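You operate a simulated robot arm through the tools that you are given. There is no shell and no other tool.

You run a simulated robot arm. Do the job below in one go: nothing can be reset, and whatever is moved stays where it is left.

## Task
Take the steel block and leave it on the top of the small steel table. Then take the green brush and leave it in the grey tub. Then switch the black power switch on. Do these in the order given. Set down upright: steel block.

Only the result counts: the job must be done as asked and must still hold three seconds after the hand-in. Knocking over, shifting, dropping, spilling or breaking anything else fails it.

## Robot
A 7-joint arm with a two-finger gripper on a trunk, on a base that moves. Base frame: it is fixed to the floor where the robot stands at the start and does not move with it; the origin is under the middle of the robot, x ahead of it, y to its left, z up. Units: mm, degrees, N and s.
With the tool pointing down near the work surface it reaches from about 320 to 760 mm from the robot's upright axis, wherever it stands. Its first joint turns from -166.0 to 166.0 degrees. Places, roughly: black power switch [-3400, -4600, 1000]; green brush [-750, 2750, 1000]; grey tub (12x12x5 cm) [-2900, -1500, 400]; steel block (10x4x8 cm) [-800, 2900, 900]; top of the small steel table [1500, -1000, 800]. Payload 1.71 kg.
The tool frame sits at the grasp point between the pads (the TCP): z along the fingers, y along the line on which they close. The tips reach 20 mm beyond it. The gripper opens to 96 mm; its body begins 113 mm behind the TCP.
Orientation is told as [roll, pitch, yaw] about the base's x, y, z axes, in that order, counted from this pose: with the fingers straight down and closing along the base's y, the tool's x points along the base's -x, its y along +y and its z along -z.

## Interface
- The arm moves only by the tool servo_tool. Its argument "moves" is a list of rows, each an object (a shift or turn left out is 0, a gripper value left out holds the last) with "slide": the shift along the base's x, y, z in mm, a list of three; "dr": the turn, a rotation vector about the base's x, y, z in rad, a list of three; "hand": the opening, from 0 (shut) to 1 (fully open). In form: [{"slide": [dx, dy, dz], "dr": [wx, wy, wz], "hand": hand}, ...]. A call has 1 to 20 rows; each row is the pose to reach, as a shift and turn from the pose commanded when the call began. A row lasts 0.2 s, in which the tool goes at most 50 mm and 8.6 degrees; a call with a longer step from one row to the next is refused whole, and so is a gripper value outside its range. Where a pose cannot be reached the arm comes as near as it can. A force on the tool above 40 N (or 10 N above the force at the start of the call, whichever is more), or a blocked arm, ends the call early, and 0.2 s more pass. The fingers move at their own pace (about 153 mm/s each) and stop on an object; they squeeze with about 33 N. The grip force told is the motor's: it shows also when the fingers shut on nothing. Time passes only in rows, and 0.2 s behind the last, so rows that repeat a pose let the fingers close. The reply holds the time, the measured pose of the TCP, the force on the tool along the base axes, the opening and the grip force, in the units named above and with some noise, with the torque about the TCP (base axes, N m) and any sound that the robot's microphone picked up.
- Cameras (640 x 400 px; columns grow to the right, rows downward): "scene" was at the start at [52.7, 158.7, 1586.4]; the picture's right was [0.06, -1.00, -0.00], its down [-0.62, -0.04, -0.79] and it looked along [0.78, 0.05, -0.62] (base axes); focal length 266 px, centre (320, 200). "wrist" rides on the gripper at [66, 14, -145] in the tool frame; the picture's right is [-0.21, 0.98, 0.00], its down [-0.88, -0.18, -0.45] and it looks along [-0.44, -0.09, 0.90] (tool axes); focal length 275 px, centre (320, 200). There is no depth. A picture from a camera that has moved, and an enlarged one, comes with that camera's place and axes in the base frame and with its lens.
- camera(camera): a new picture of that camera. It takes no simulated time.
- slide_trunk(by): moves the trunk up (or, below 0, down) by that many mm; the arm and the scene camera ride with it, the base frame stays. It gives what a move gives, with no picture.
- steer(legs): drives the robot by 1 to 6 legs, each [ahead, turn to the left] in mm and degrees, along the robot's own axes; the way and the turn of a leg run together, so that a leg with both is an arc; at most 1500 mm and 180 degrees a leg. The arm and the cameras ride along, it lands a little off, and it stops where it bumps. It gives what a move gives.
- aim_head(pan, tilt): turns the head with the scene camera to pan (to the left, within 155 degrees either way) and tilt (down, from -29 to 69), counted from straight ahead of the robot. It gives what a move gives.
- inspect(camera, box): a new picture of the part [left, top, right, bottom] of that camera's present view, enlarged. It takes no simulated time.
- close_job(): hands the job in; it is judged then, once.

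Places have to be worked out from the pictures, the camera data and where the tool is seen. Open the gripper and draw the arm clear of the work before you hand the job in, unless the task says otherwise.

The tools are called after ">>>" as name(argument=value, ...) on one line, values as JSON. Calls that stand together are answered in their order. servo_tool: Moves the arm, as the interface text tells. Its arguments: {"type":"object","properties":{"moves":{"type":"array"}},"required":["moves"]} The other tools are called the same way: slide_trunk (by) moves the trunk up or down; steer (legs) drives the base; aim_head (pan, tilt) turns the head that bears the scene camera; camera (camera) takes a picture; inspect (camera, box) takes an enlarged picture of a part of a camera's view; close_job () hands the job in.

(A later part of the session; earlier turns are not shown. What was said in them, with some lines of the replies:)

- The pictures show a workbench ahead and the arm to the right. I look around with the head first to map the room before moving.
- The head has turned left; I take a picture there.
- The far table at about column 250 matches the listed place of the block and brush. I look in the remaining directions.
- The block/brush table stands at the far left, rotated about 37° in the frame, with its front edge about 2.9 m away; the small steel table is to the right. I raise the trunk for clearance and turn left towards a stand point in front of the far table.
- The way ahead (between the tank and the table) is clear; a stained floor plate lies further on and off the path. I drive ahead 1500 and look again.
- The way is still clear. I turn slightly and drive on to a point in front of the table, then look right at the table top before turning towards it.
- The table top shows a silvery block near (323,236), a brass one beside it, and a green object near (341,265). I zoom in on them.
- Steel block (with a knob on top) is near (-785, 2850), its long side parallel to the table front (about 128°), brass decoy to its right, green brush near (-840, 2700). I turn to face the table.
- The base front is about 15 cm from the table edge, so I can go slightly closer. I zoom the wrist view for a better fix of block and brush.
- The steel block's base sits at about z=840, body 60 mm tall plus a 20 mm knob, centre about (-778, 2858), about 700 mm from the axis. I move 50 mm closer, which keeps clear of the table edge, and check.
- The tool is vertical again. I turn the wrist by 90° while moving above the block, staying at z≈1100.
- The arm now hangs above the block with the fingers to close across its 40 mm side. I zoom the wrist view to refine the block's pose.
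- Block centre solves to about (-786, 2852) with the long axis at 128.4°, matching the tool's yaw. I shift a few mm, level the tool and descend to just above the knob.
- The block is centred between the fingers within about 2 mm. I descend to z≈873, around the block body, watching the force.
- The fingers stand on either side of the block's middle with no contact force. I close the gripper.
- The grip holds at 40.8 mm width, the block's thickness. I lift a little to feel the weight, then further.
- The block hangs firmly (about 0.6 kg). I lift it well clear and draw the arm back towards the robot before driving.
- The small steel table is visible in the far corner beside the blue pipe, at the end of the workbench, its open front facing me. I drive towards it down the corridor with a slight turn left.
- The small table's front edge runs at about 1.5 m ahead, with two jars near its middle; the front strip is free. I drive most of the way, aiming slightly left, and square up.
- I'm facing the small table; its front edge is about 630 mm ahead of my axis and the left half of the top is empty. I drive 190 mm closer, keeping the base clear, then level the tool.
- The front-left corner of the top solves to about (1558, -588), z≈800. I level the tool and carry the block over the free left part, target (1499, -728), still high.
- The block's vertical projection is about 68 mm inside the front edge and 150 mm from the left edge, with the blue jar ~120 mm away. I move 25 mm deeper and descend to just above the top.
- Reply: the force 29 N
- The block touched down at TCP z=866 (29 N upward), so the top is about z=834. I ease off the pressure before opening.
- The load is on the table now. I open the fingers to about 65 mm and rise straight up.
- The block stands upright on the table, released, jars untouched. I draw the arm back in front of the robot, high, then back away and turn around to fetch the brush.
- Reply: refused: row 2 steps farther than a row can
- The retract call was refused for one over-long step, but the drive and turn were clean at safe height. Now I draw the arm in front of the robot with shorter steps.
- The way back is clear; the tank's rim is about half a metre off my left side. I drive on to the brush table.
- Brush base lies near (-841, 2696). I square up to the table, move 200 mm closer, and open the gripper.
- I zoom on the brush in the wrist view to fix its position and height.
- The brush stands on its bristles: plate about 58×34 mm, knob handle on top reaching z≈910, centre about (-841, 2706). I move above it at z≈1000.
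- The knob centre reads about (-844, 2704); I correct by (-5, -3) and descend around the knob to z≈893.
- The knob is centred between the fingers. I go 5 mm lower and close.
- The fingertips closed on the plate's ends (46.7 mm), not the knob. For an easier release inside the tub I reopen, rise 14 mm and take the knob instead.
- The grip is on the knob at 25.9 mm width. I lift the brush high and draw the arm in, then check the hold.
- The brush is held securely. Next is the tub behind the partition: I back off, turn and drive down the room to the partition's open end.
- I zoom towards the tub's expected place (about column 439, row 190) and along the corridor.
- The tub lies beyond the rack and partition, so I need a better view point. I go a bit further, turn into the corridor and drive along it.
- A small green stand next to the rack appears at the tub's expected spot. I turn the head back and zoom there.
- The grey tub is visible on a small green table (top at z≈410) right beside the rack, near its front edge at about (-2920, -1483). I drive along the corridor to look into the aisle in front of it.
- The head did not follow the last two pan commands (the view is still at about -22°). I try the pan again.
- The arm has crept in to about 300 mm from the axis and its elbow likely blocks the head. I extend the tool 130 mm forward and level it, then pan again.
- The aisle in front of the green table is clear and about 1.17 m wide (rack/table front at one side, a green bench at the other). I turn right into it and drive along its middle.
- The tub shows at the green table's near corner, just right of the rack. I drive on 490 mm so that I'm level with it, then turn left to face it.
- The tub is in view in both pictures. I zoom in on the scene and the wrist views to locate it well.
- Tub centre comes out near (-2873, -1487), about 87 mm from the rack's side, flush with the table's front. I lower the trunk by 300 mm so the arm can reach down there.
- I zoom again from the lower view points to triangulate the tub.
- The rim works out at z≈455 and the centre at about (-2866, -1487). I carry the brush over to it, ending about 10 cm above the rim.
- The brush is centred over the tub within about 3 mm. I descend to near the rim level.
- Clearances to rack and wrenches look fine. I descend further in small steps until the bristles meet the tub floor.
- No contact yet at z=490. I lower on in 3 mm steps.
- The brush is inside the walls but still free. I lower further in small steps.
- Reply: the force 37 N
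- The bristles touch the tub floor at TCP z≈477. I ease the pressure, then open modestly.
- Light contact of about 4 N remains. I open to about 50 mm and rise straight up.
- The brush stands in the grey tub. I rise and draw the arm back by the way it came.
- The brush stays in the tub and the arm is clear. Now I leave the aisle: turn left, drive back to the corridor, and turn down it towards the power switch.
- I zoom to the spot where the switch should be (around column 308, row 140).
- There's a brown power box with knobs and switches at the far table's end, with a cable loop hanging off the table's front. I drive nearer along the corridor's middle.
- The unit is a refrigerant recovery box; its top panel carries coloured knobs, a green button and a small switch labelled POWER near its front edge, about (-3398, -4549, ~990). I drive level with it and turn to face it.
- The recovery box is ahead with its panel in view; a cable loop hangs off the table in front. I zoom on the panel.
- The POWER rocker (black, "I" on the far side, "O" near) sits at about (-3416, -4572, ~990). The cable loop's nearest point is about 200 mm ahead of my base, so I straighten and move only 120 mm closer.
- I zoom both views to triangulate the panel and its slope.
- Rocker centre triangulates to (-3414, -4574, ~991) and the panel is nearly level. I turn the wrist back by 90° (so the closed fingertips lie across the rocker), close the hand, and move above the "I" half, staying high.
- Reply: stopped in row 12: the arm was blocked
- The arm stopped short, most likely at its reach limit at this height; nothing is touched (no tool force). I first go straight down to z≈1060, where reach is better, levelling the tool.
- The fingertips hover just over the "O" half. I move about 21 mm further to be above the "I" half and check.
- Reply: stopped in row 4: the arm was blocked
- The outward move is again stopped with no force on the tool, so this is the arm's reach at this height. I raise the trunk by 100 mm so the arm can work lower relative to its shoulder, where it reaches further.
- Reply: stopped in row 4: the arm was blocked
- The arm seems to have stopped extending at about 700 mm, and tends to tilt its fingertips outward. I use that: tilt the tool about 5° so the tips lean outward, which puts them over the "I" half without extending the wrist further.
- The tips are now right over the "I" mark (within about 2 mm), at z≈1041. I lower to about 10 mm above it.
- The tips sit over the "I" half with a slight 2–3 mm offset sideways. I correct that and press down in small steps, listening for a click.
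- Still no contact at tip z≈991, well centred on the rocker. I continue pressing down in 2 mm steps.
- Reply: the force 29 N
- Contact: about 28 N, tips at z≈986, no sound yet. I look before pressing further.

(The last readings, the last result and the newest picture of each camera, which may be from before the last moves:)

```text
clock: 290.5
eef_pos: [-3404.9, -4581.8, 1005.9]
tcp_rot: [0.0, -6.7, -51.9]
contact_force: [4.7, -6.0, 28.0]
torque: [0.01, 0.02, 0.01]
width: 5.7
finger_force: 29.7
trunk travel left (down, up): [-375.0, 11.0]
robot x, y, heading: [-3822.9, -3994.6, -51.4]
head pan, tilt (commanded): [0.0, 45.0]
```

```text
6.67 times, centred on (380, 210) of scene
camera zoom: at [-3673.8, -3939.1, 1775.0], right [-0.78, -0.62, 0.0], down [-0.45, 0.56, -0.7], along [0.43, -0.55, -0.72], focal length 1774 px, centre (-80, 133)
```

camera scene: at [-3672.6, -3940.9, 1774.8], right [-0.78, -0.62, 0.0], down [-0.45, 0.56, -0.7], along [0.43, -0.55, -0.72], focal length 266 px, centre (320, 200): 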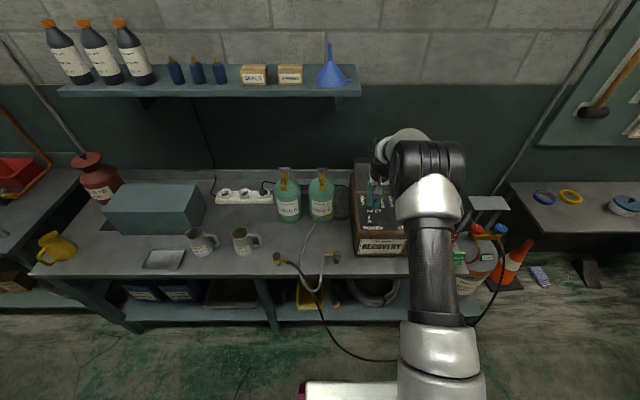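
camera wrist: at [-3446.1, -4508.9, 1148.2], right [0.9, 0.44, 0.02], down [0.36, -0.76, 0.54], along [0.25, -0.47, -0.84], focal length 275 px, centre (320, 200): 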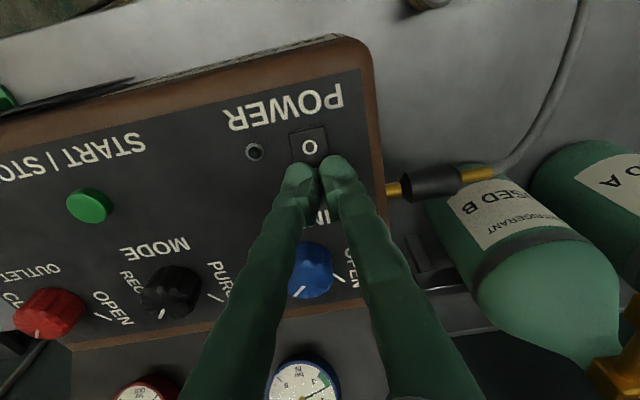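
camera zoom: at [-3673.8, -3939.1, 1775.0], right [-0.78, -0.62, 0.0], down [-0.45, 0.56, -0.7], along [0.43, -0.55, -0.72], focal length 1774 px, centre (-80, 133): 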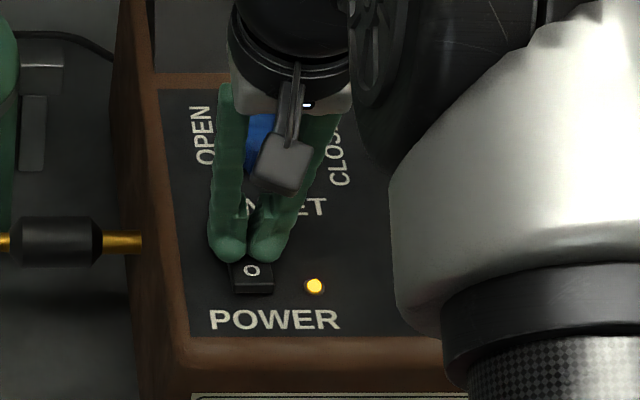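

The yellow lamp beside POWER has lit and the "O" half has tipped up: the switch is on. I lift straight up and verify it stays on.

>>> servo_tool(moves=[{"slide": [0, 0, 5], "hand": 0}, {"slide": [0, 0, 25], "hand": 0}, {"slide": [0, 0, 55], "hand": 0}, {"slide": [0, 0, 90], "hand": 0}, {"slide": [0, 0, 125], "hand": 0}, {"slide": [0, 0, 125], "hand": 0}])

>>> camera(camera="wrist")

>>> inspect(camera="scene", box=[340, 160, 420, 250])

```text
clock: 291.9
eef_pos: [-3406.9, -4582.7, 1127.1]
tcp_rot: [0.0, -6.2, -51.8]
contact_force: [0.2, -0.5, 0.2]
torque: [0.01, -0.01, 0.02]
width: 0.0
finger_force: 29.2
trunk travel left (down, up): [-375.0, 11.0]
robot x, y, heading: [-3827.6, -3994.9, -51.8]
head pan, tilt (commanded): [0.0, 45.0]
```

```text
taken
camera wrist: at [-3445.4, -4509.8, 1264.7], right [0.9, 0.44, 0.02], down [0.36, -0.76, 0.54], along [0.25, -0.47, -0.84], focal length 275 px, centre (320, 200)
```

wrist: 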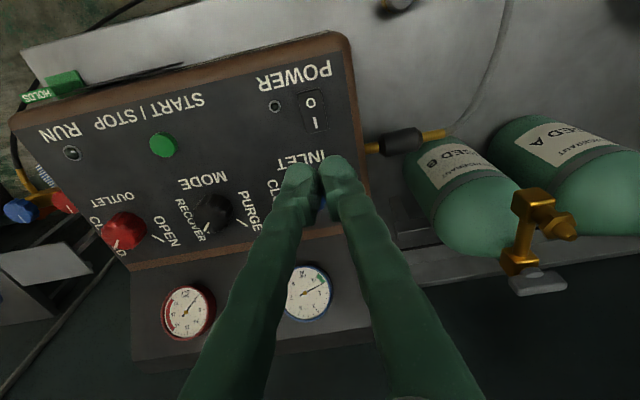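

```text
4.44 times, centred on (380, 205) of scene
camera zoom: at [-3672.2, -3941.5, 1774.7], right [-0.78, -0.62, 0.0], down [-0.45, 0.56, -0.69], along [0.43, -0.55, -0.72], focal length 1182 px, centre (53, 178)
```

zoom: 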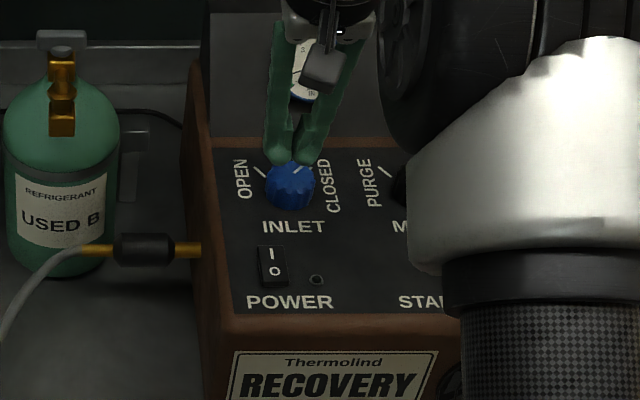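

The lamp went out again: the rocker sprang back, so it was not pushed past its detent. I'll press again a few mm further out, near the end of the "I" half, where the leverage is better.

>>> servo_tool(moves=[{"slide": [1, -2, -35], "hand": 0}, {"slide": [2, -3.5, -70], "hand": 0}, {"slide": [2.5, -4.5, -100], "hand": 0}, {"slide": [2.5, -4.5, -110], "hand": 0}, {"slide": [2.5, -4.5, -110], "hand": 0}])

>>> inspect(camera="wrist", box=[240, 80, 400, 240])

>>> inspect(camera="scene", box=[350, 180, 410, 240])

```text
clock: 293.1
eef_pos: [-3403.4, -4584.5, 1018.9]
tcp_rot: [-0.1, -6.4, -52.0]
contact_force: [-1.0, -0.2, -0.4]
torque: [0.02, 0.01, -0.02]
width: 0.3
finger_force: 29.1
trunk travel left (down, up): [-375.0, 11.0]
robot x, y, heading: [-3828.6, -3992.6, -51.6]
head pan, tilt (commanded): [0.0, 45.0]
```

```text
2.50 times, centred on (320, 160) of wrist
camera zoom: at [-3443.4, -4513.0, 1156.9], right [0.9, 0.44, 0.02], down [0.36, -0.76, 0.54], along [0.25, -0.47, -0.84], focal length 688 px, centre (320, 300)
```

zoom: 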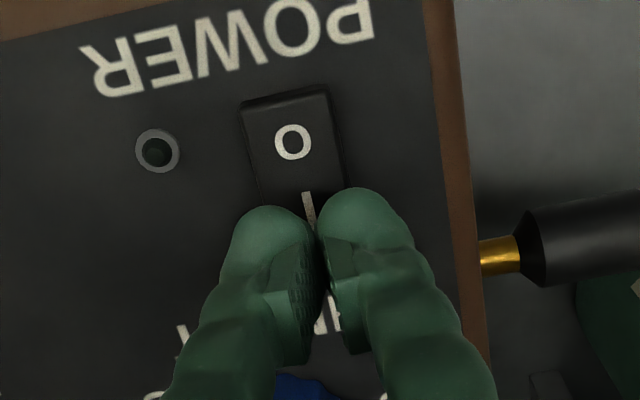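

```text
6.67 times, centred on (380, 210) of scene
camera zoom: at [-3672.4, -3941.2, 1774.8], right [-0.78, -0.62, 0.0], down [-0.45, 0.56, -0.7], along [0.43, -0.55, -0.72], focal length 1774 px, centre (-80, 133)
```

zoom: 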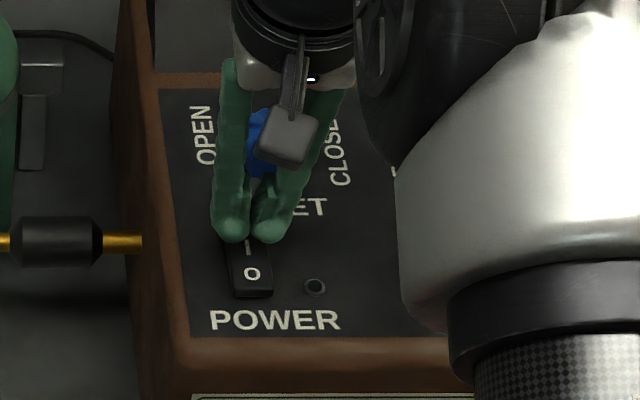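

The pictures show why: the two fingertip domes sit over the rocker's two edges and get spread apart. I'll tilt the tool 15° sideways so that only the left fingertip, lower than the other, meets the rocker's centre line. I do this slightly raised.

>>> servo_tool(moves=[{"slide": [0, 0, 10], "hand": 0}, {"slide": [-1.5, -1.2, 16], "dr": [-0.054, 0.0685, 0], "hand": 0}, {"slide": [-3, -2.4, 16], "dr": [-0.108, 0.137, 0], "hand": 0}, {"slide": [-4.5, -3.6, 16], "dr": [-0.162, 0.2055, 0], "hand": 0}, {"slide": [-4.5, -3.6, 16], "dr": [-0.162, 0.2055, 0], "hand": 0}])

>>> inspect(camera="wrist", box=[220, 60, 420, 240])

>>> inspect(camera="scene", box=[350, 180, 410, 240])

```text
clock: 294.3
eef_pos: [-3408.4, -4589.7, 1033.8]
tcp_rot: [-15.2, -6.1, -50.3]
contact_force: [0.1, 0.8, -0.7]
torque: [-0.01, 0.01, -0.02]
width: 0.0
finger_force: 29.9
trunk travel left (down, up): [-375.0, 11.0]
robot x, y, heading: [-3824.1, -3997.4, -51.5]
head pan, tilt (commanded): [0.0, 45.0]
```

```text
2.22 times, centred on (320, 150) of wrist
camera zoom: at [-3421.4, -4496.0, 1163.8], right [0.88, 0.42, -0.23], down [0.48, -0.67, 0.57], along [0.09, -0.61, -0.79], focal length 612 px, centre (320, 311)
```

zoom: 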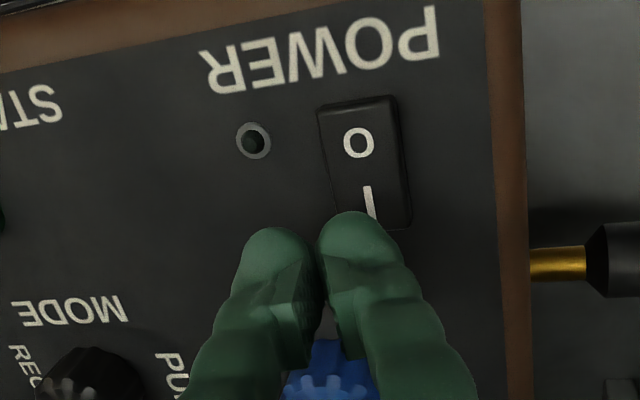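

```text
6.67 times, centred on (380, 210) of scene
camera zoom: at [-3673.3, -3941.6, 1774.8], right [-0.78, -0.62, 0.0], down [-0.45, 0.56, -0.7], along [0.43, -0.55, -0.72], focal length 1774 px, centre (-80, 133)
```

zoom: 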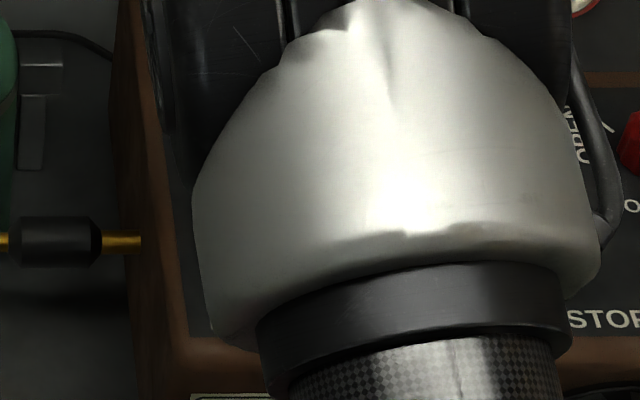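

The left fingertip's projection lies on the rocker's centre line but right at its far end (18 mm from the pivot). I shift 4 mm back towards the pivot, lower, and press in small steps.

>>> servo_tool(moves=[{"slide": [-2.5, 3.1, -8], "hand": 0}, {"slide": [-2.5, 3.1, -16], "hand": 0}, {"slide": [-2.5, 3.1, -20], "hand": 0}, {"slide": [-2.5, 3.1, -23], "hand": 0}, {"slide": [-2.5, 3.1, -26], "hand": 0}, {"slide": [-2.5, 3.1, -28], "hand": 0}, {"slide": [-2.5, 3.1, -30], "hand": 0}, {"slide": [-2.5, 3.1, -30], "hand": 0}])

>>> inspect(camera="wrist", box=[220, 60, 420, 240])

```text
clock: 296.1
eef_pos: [-3409.2, -4586.6, 1006.7]
tcp_rot: [-15.1, -6.4, -50.4]
contact_force: [0.9, -2.1, 19.5]
torque: [0.08, 0.0, -0.03]
width: 0.2
finger_force: 29.5
trunk travel left (down, up): [-375.0, 11.0]
robot x, y, heading: [-3826.7, -3993.6, -51.7]
head pan, tilt (commanded): [0.0, 45.0]
```

```text
2.22 times, centred on (320, 150) of wrist
camera zoom: at [-3422.4, -4492.5, 1135.8], right [0.88, 0.42, -0.23], down [0.47, -0.67, 0.57], along [0.09, -0.61, -0.79], focal length 612 px, centre (320, 311)
```

zoom: 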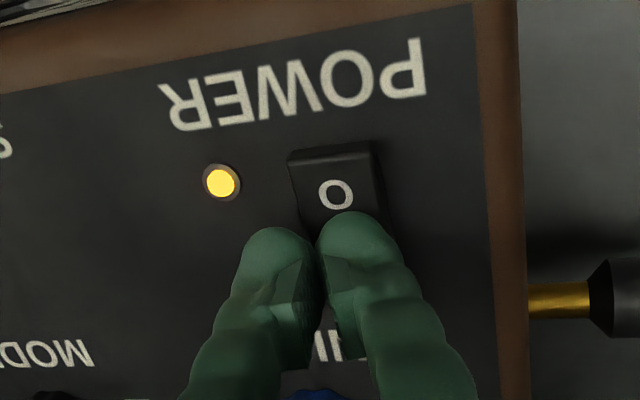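

The lamp is lit again, with one fingertip on the "I" half at about 20 N. I press a few mm deeper to get it past its detent.

>>> servo_tool(moves=[{"slide": [0, 0, -1], "hand": 0}, {"slide": [0, 0, -2], "hand": 0}, {"slide": [0, 0, -3], "hand": 0}, {"slide": [0, 0, -4], "hand": 0}, {"slide": [0, 0, -5], "hand": 0}, {"slide": [0, 0, -5], "hand": 0}])

>>> inspect(camera="wrist", box=[220, 60, 420, 240])

```text
clock: 296.9
eef_pos: [-3417.7, -4576.5, 1016.2]
tcp_rot: [-15.0, -7.4, -50.2]
contact_force: [0.0, -0.3, -0.3]
torque: [-0.06, 0.0, 0.04]
width: 0.0
finger_force: 29.3
trunk travel left (down, up): [-375.0, 11.0]
robot x, y, heading: [-3826.9, -3997.9, -51.7]
head pan, tilt (commanded): [0.0, 45.0]
stopped in row 4: the force on the tool passed its limit at 41 N (the readings are from after the stop); the commanded pose is now the measured one
```

```text
2.22 times, centred on (320, 150) of wrist
camera zoom: at [-3432.7, -4480.0, 1144.5], right [0.88, 0.42, -0.22], down [0.47, -0.66, 0.59], along [0.1, -0.62, -0.78], focal length 612 px, centre (320, 311)
```

zoom: 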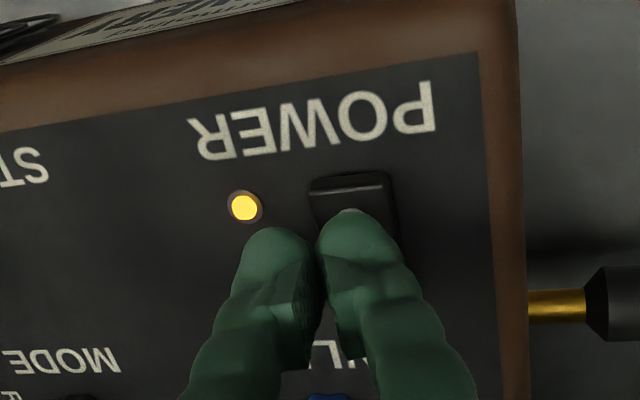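

The press reached 41 N and the arm backed off; the lamp is still lit with no force on the tool, so it has latched. I lift straight up at once and check.

>>> servo_tool(moves=[{"slide": [0, 0, 10], "hand": 0}, {"slide": [0, 0, 30], "hand": 0}, {"slide": [0, 0, 65], "hand": 0}, {"slide": [0, 0, 100], "hand": 0}, {"slide": [0, 0, 100], "hand": 0}])

>>> camera(camera="wrist")

>>> inspect(camera="wrist", box=[220, 60, 420, 240])

```text
clock: 298.1
eef_pos: [-3416.1, -4576.8, 1116.3]
tcp_rot: [-15.0, -7.4, -50.2]
contact_force: [0.1, 0.2, -0.3]
torque: [0.04, -0.03, -0.02]
width: 0.1
finger_force: 29.1
trunk travel left (down, up): [-375.0, 11.0]
robot x, y, heading: [-3823.5, -3997.8, -51.6]
head pan, tilt (commanded): [0.0, 45.0]
```

```text
taken
camera wrist: at [-3430.4, -4481.8, 1244.3], right [0.88, 0.42, -0.23], down [0.47, -0.66, 0.59], along [0.1, -0.62, -0.78], focal length 275 px, centre (320, 200)
```

wrist: 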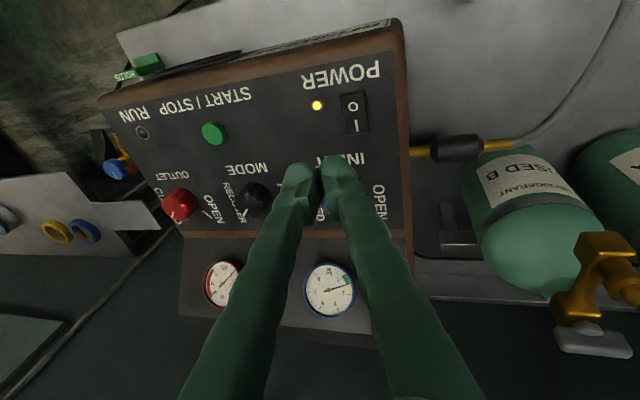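

```text
2.22 times, centred on (320, 150) of wrist
camera zoom: at [-3430.4, -4481.8, 1244.3], right [0.88, 0.42, -0.23], down [0.47, -0.66, 0.59], along [0.1, -0.62, -0.78], focal length 612 px, centre (320, 311)
```

zoom: 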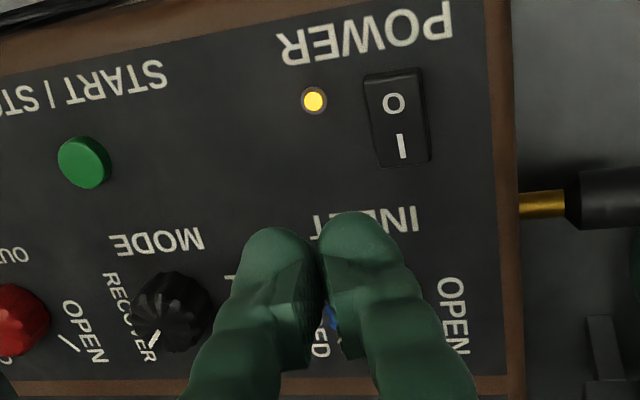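

The lamp stays lit with the fingers away: the power is on. I withdraw the arm up and back towards the robot, level it, and open the gripper.

>>> servo_tool(moves=[{"slide": [0, 0, 30], "hand": 0}, {"slide": [-15, 19, 45], "dr": [0.066, -0.0315, 0], "hand": 0}, {"slide": [-38, 48, 55], "dr": [0.132, -0.063, 0], "hand": 0}, {"slide": [-62, 79, 60], "dr": [0.198, -0.0945, 0], "hand": 0}, {"slide": [-87, 110, 60], "dr": [0.264, -0.126, 0], "hand": 0}, {"slide": [-112, 142, 60], "dr": [0.264, -0.126, 0], "hand": 0}, {"slide": [-136, 173, 60], "dr": [0.264, -0.126, 0], "hand": 0.5}, {"slide": [-155, 196, 60], "dr": [0.264, -0.126, 0], "hand": 1}, {"slide": [-155, 196, 60], "dr": [0.264, -0.126, 0], "hand": 1}, {"slide": [-155, 196, 60], "dr": [0.264, -0.126, 0], "hand": 1}])

>>> camera(camera="scene")

>>> camera(camera="wrist")

```text
clock: 300.3
eef_pos: [-3570.2, -4380.1, 1176.7]
tcp_rot: [0.1, -0.3, -51.3]
contact_force: [-0.8, -0.1, -0.4]
torque: [0.0, -0.03, 0.02]
width: 96.0
finger_force: 0.1
trunk travel left (down, up): [-375.0, 11.0]
robot x, y, heading: [-3826.1, -3995.3, -51.7]
head pan, tilt (commanded): [0.0, 45.0]
```

```text
taken
camera scene: at [-3672.9, -3940.1, 1774.7], right [-0.78, -0.62, 0.0], down [-0.45, 0.56, -0.7], along [0.43, -0.55, -0.72], focal length 266 px, centre (320, 200)
```

scene: 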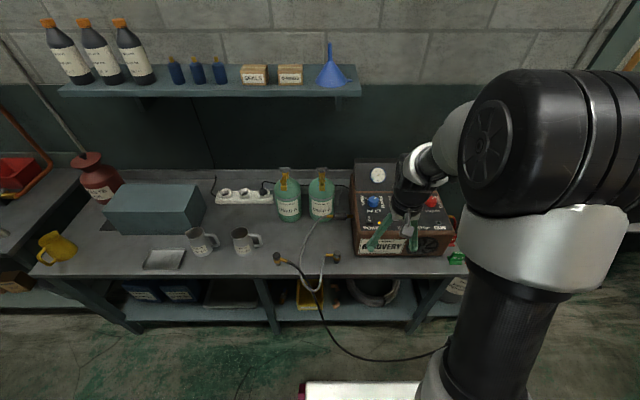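

```text
taken
camera wrist: at [-3602.8, -4319.9, 1321.9], right [0.89, 0.45, 0.0], down [0.4, -0.8, 0.45], along [0.2, -0.4, -0.89], focal length 275 px, centre (320, 200)
```

wrist: 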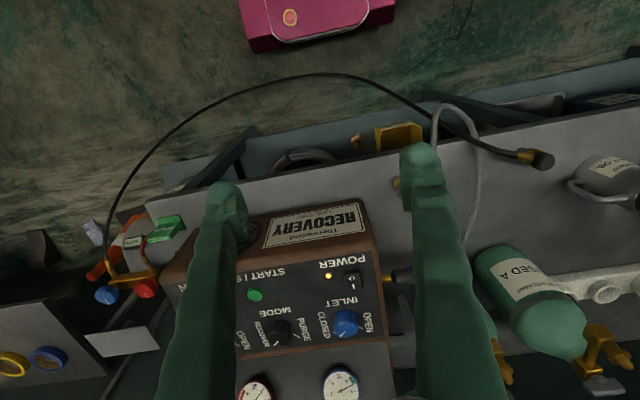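

Everything is in place: lamp lit, gripper open, cable untouched. I back the robot off 200 mm to be well clear and take a last look.

>>> steer(legs=[[-200, 0]])

>>> inspect(camera="wrist", box=[200, 200, 440, 400])

>>> camera(camera="scene")

```text
clock: 302.0
eef_pos: [-3696.2, -4221.4, 1176.6]
tcp_rot: [0.1, -0.4, -51.3]
contact_force: [0.3, -0.8, -0.5]
torque: [0.01, 0.0, 0.04]
width: 95.8
finger_force: 0.1
trunk travel left (down, up): [-375.0, 11.0]
robot x, y, heading: [-3948.3, -3836.5, -51.6]
head pan, tilt (commanded): [0.0, 45.0]
```

```text
2.00 times, centred on (320, 300) of wrist
camera zoom: at [-3728.7, -4161.1, 1322.9], right [0.89, 0.45, 0.0], down [0.4, -0.8, 0.45], along [0.21, -0.4, -0.89], focal length 551 px, centre (320, 0)
```

zoom: 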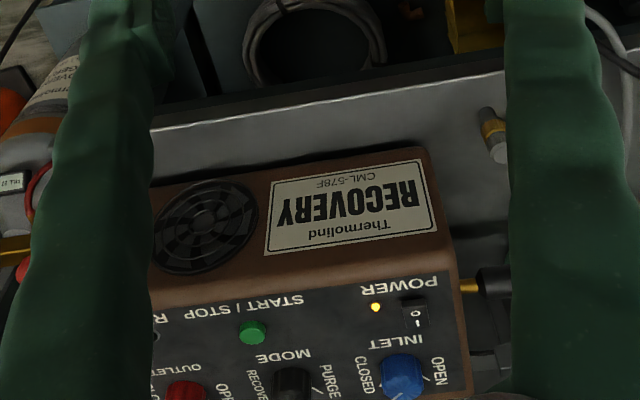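

```text
taken
camera scene: at [-3820.4, -3753.7, 1775.4], right [-0.78, -0.62, 0.0], down [-0.44, 0.55, -0.71], along [0.44, -0.56, -0.7], focal length 266 px, centre (320, 200)
```

scene: 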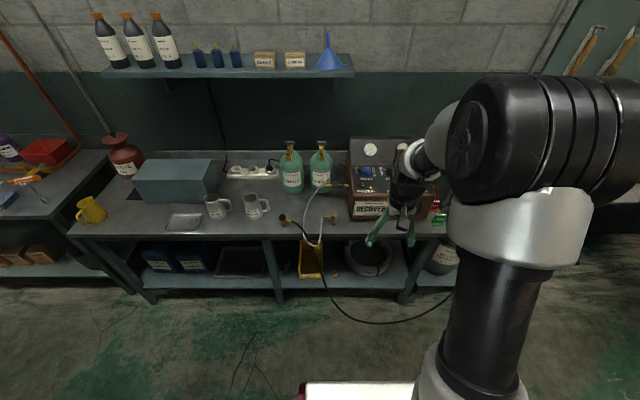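

The power lamp stays lit. I last saw the steel block standing upright on the small table and the brush standing in the grey tub, and the arm is clear with the gripper open. I hand the job in.

>>> close_job()

```text
The job is handed in.
```

The job is handed in, and all three parts were done in the order you gave:

- **Steel block:** it stands upright on the left part of the small steel table, clear of the two jars. I last saw it just after release.
- **Green brush:** it stands on its bristles inside the grey tub. I last saw it there after drawing the arm back.
- **Black power switch:** it is on. My first press did not latch and the rocker sprang back. A second press with one fingertip held, and the power lamp was still lit when I handed in.

The gripper is open, and I backed the robot about 200 mm away from the switch table. In the pictures I took, nothing else was knocked over or shifted.
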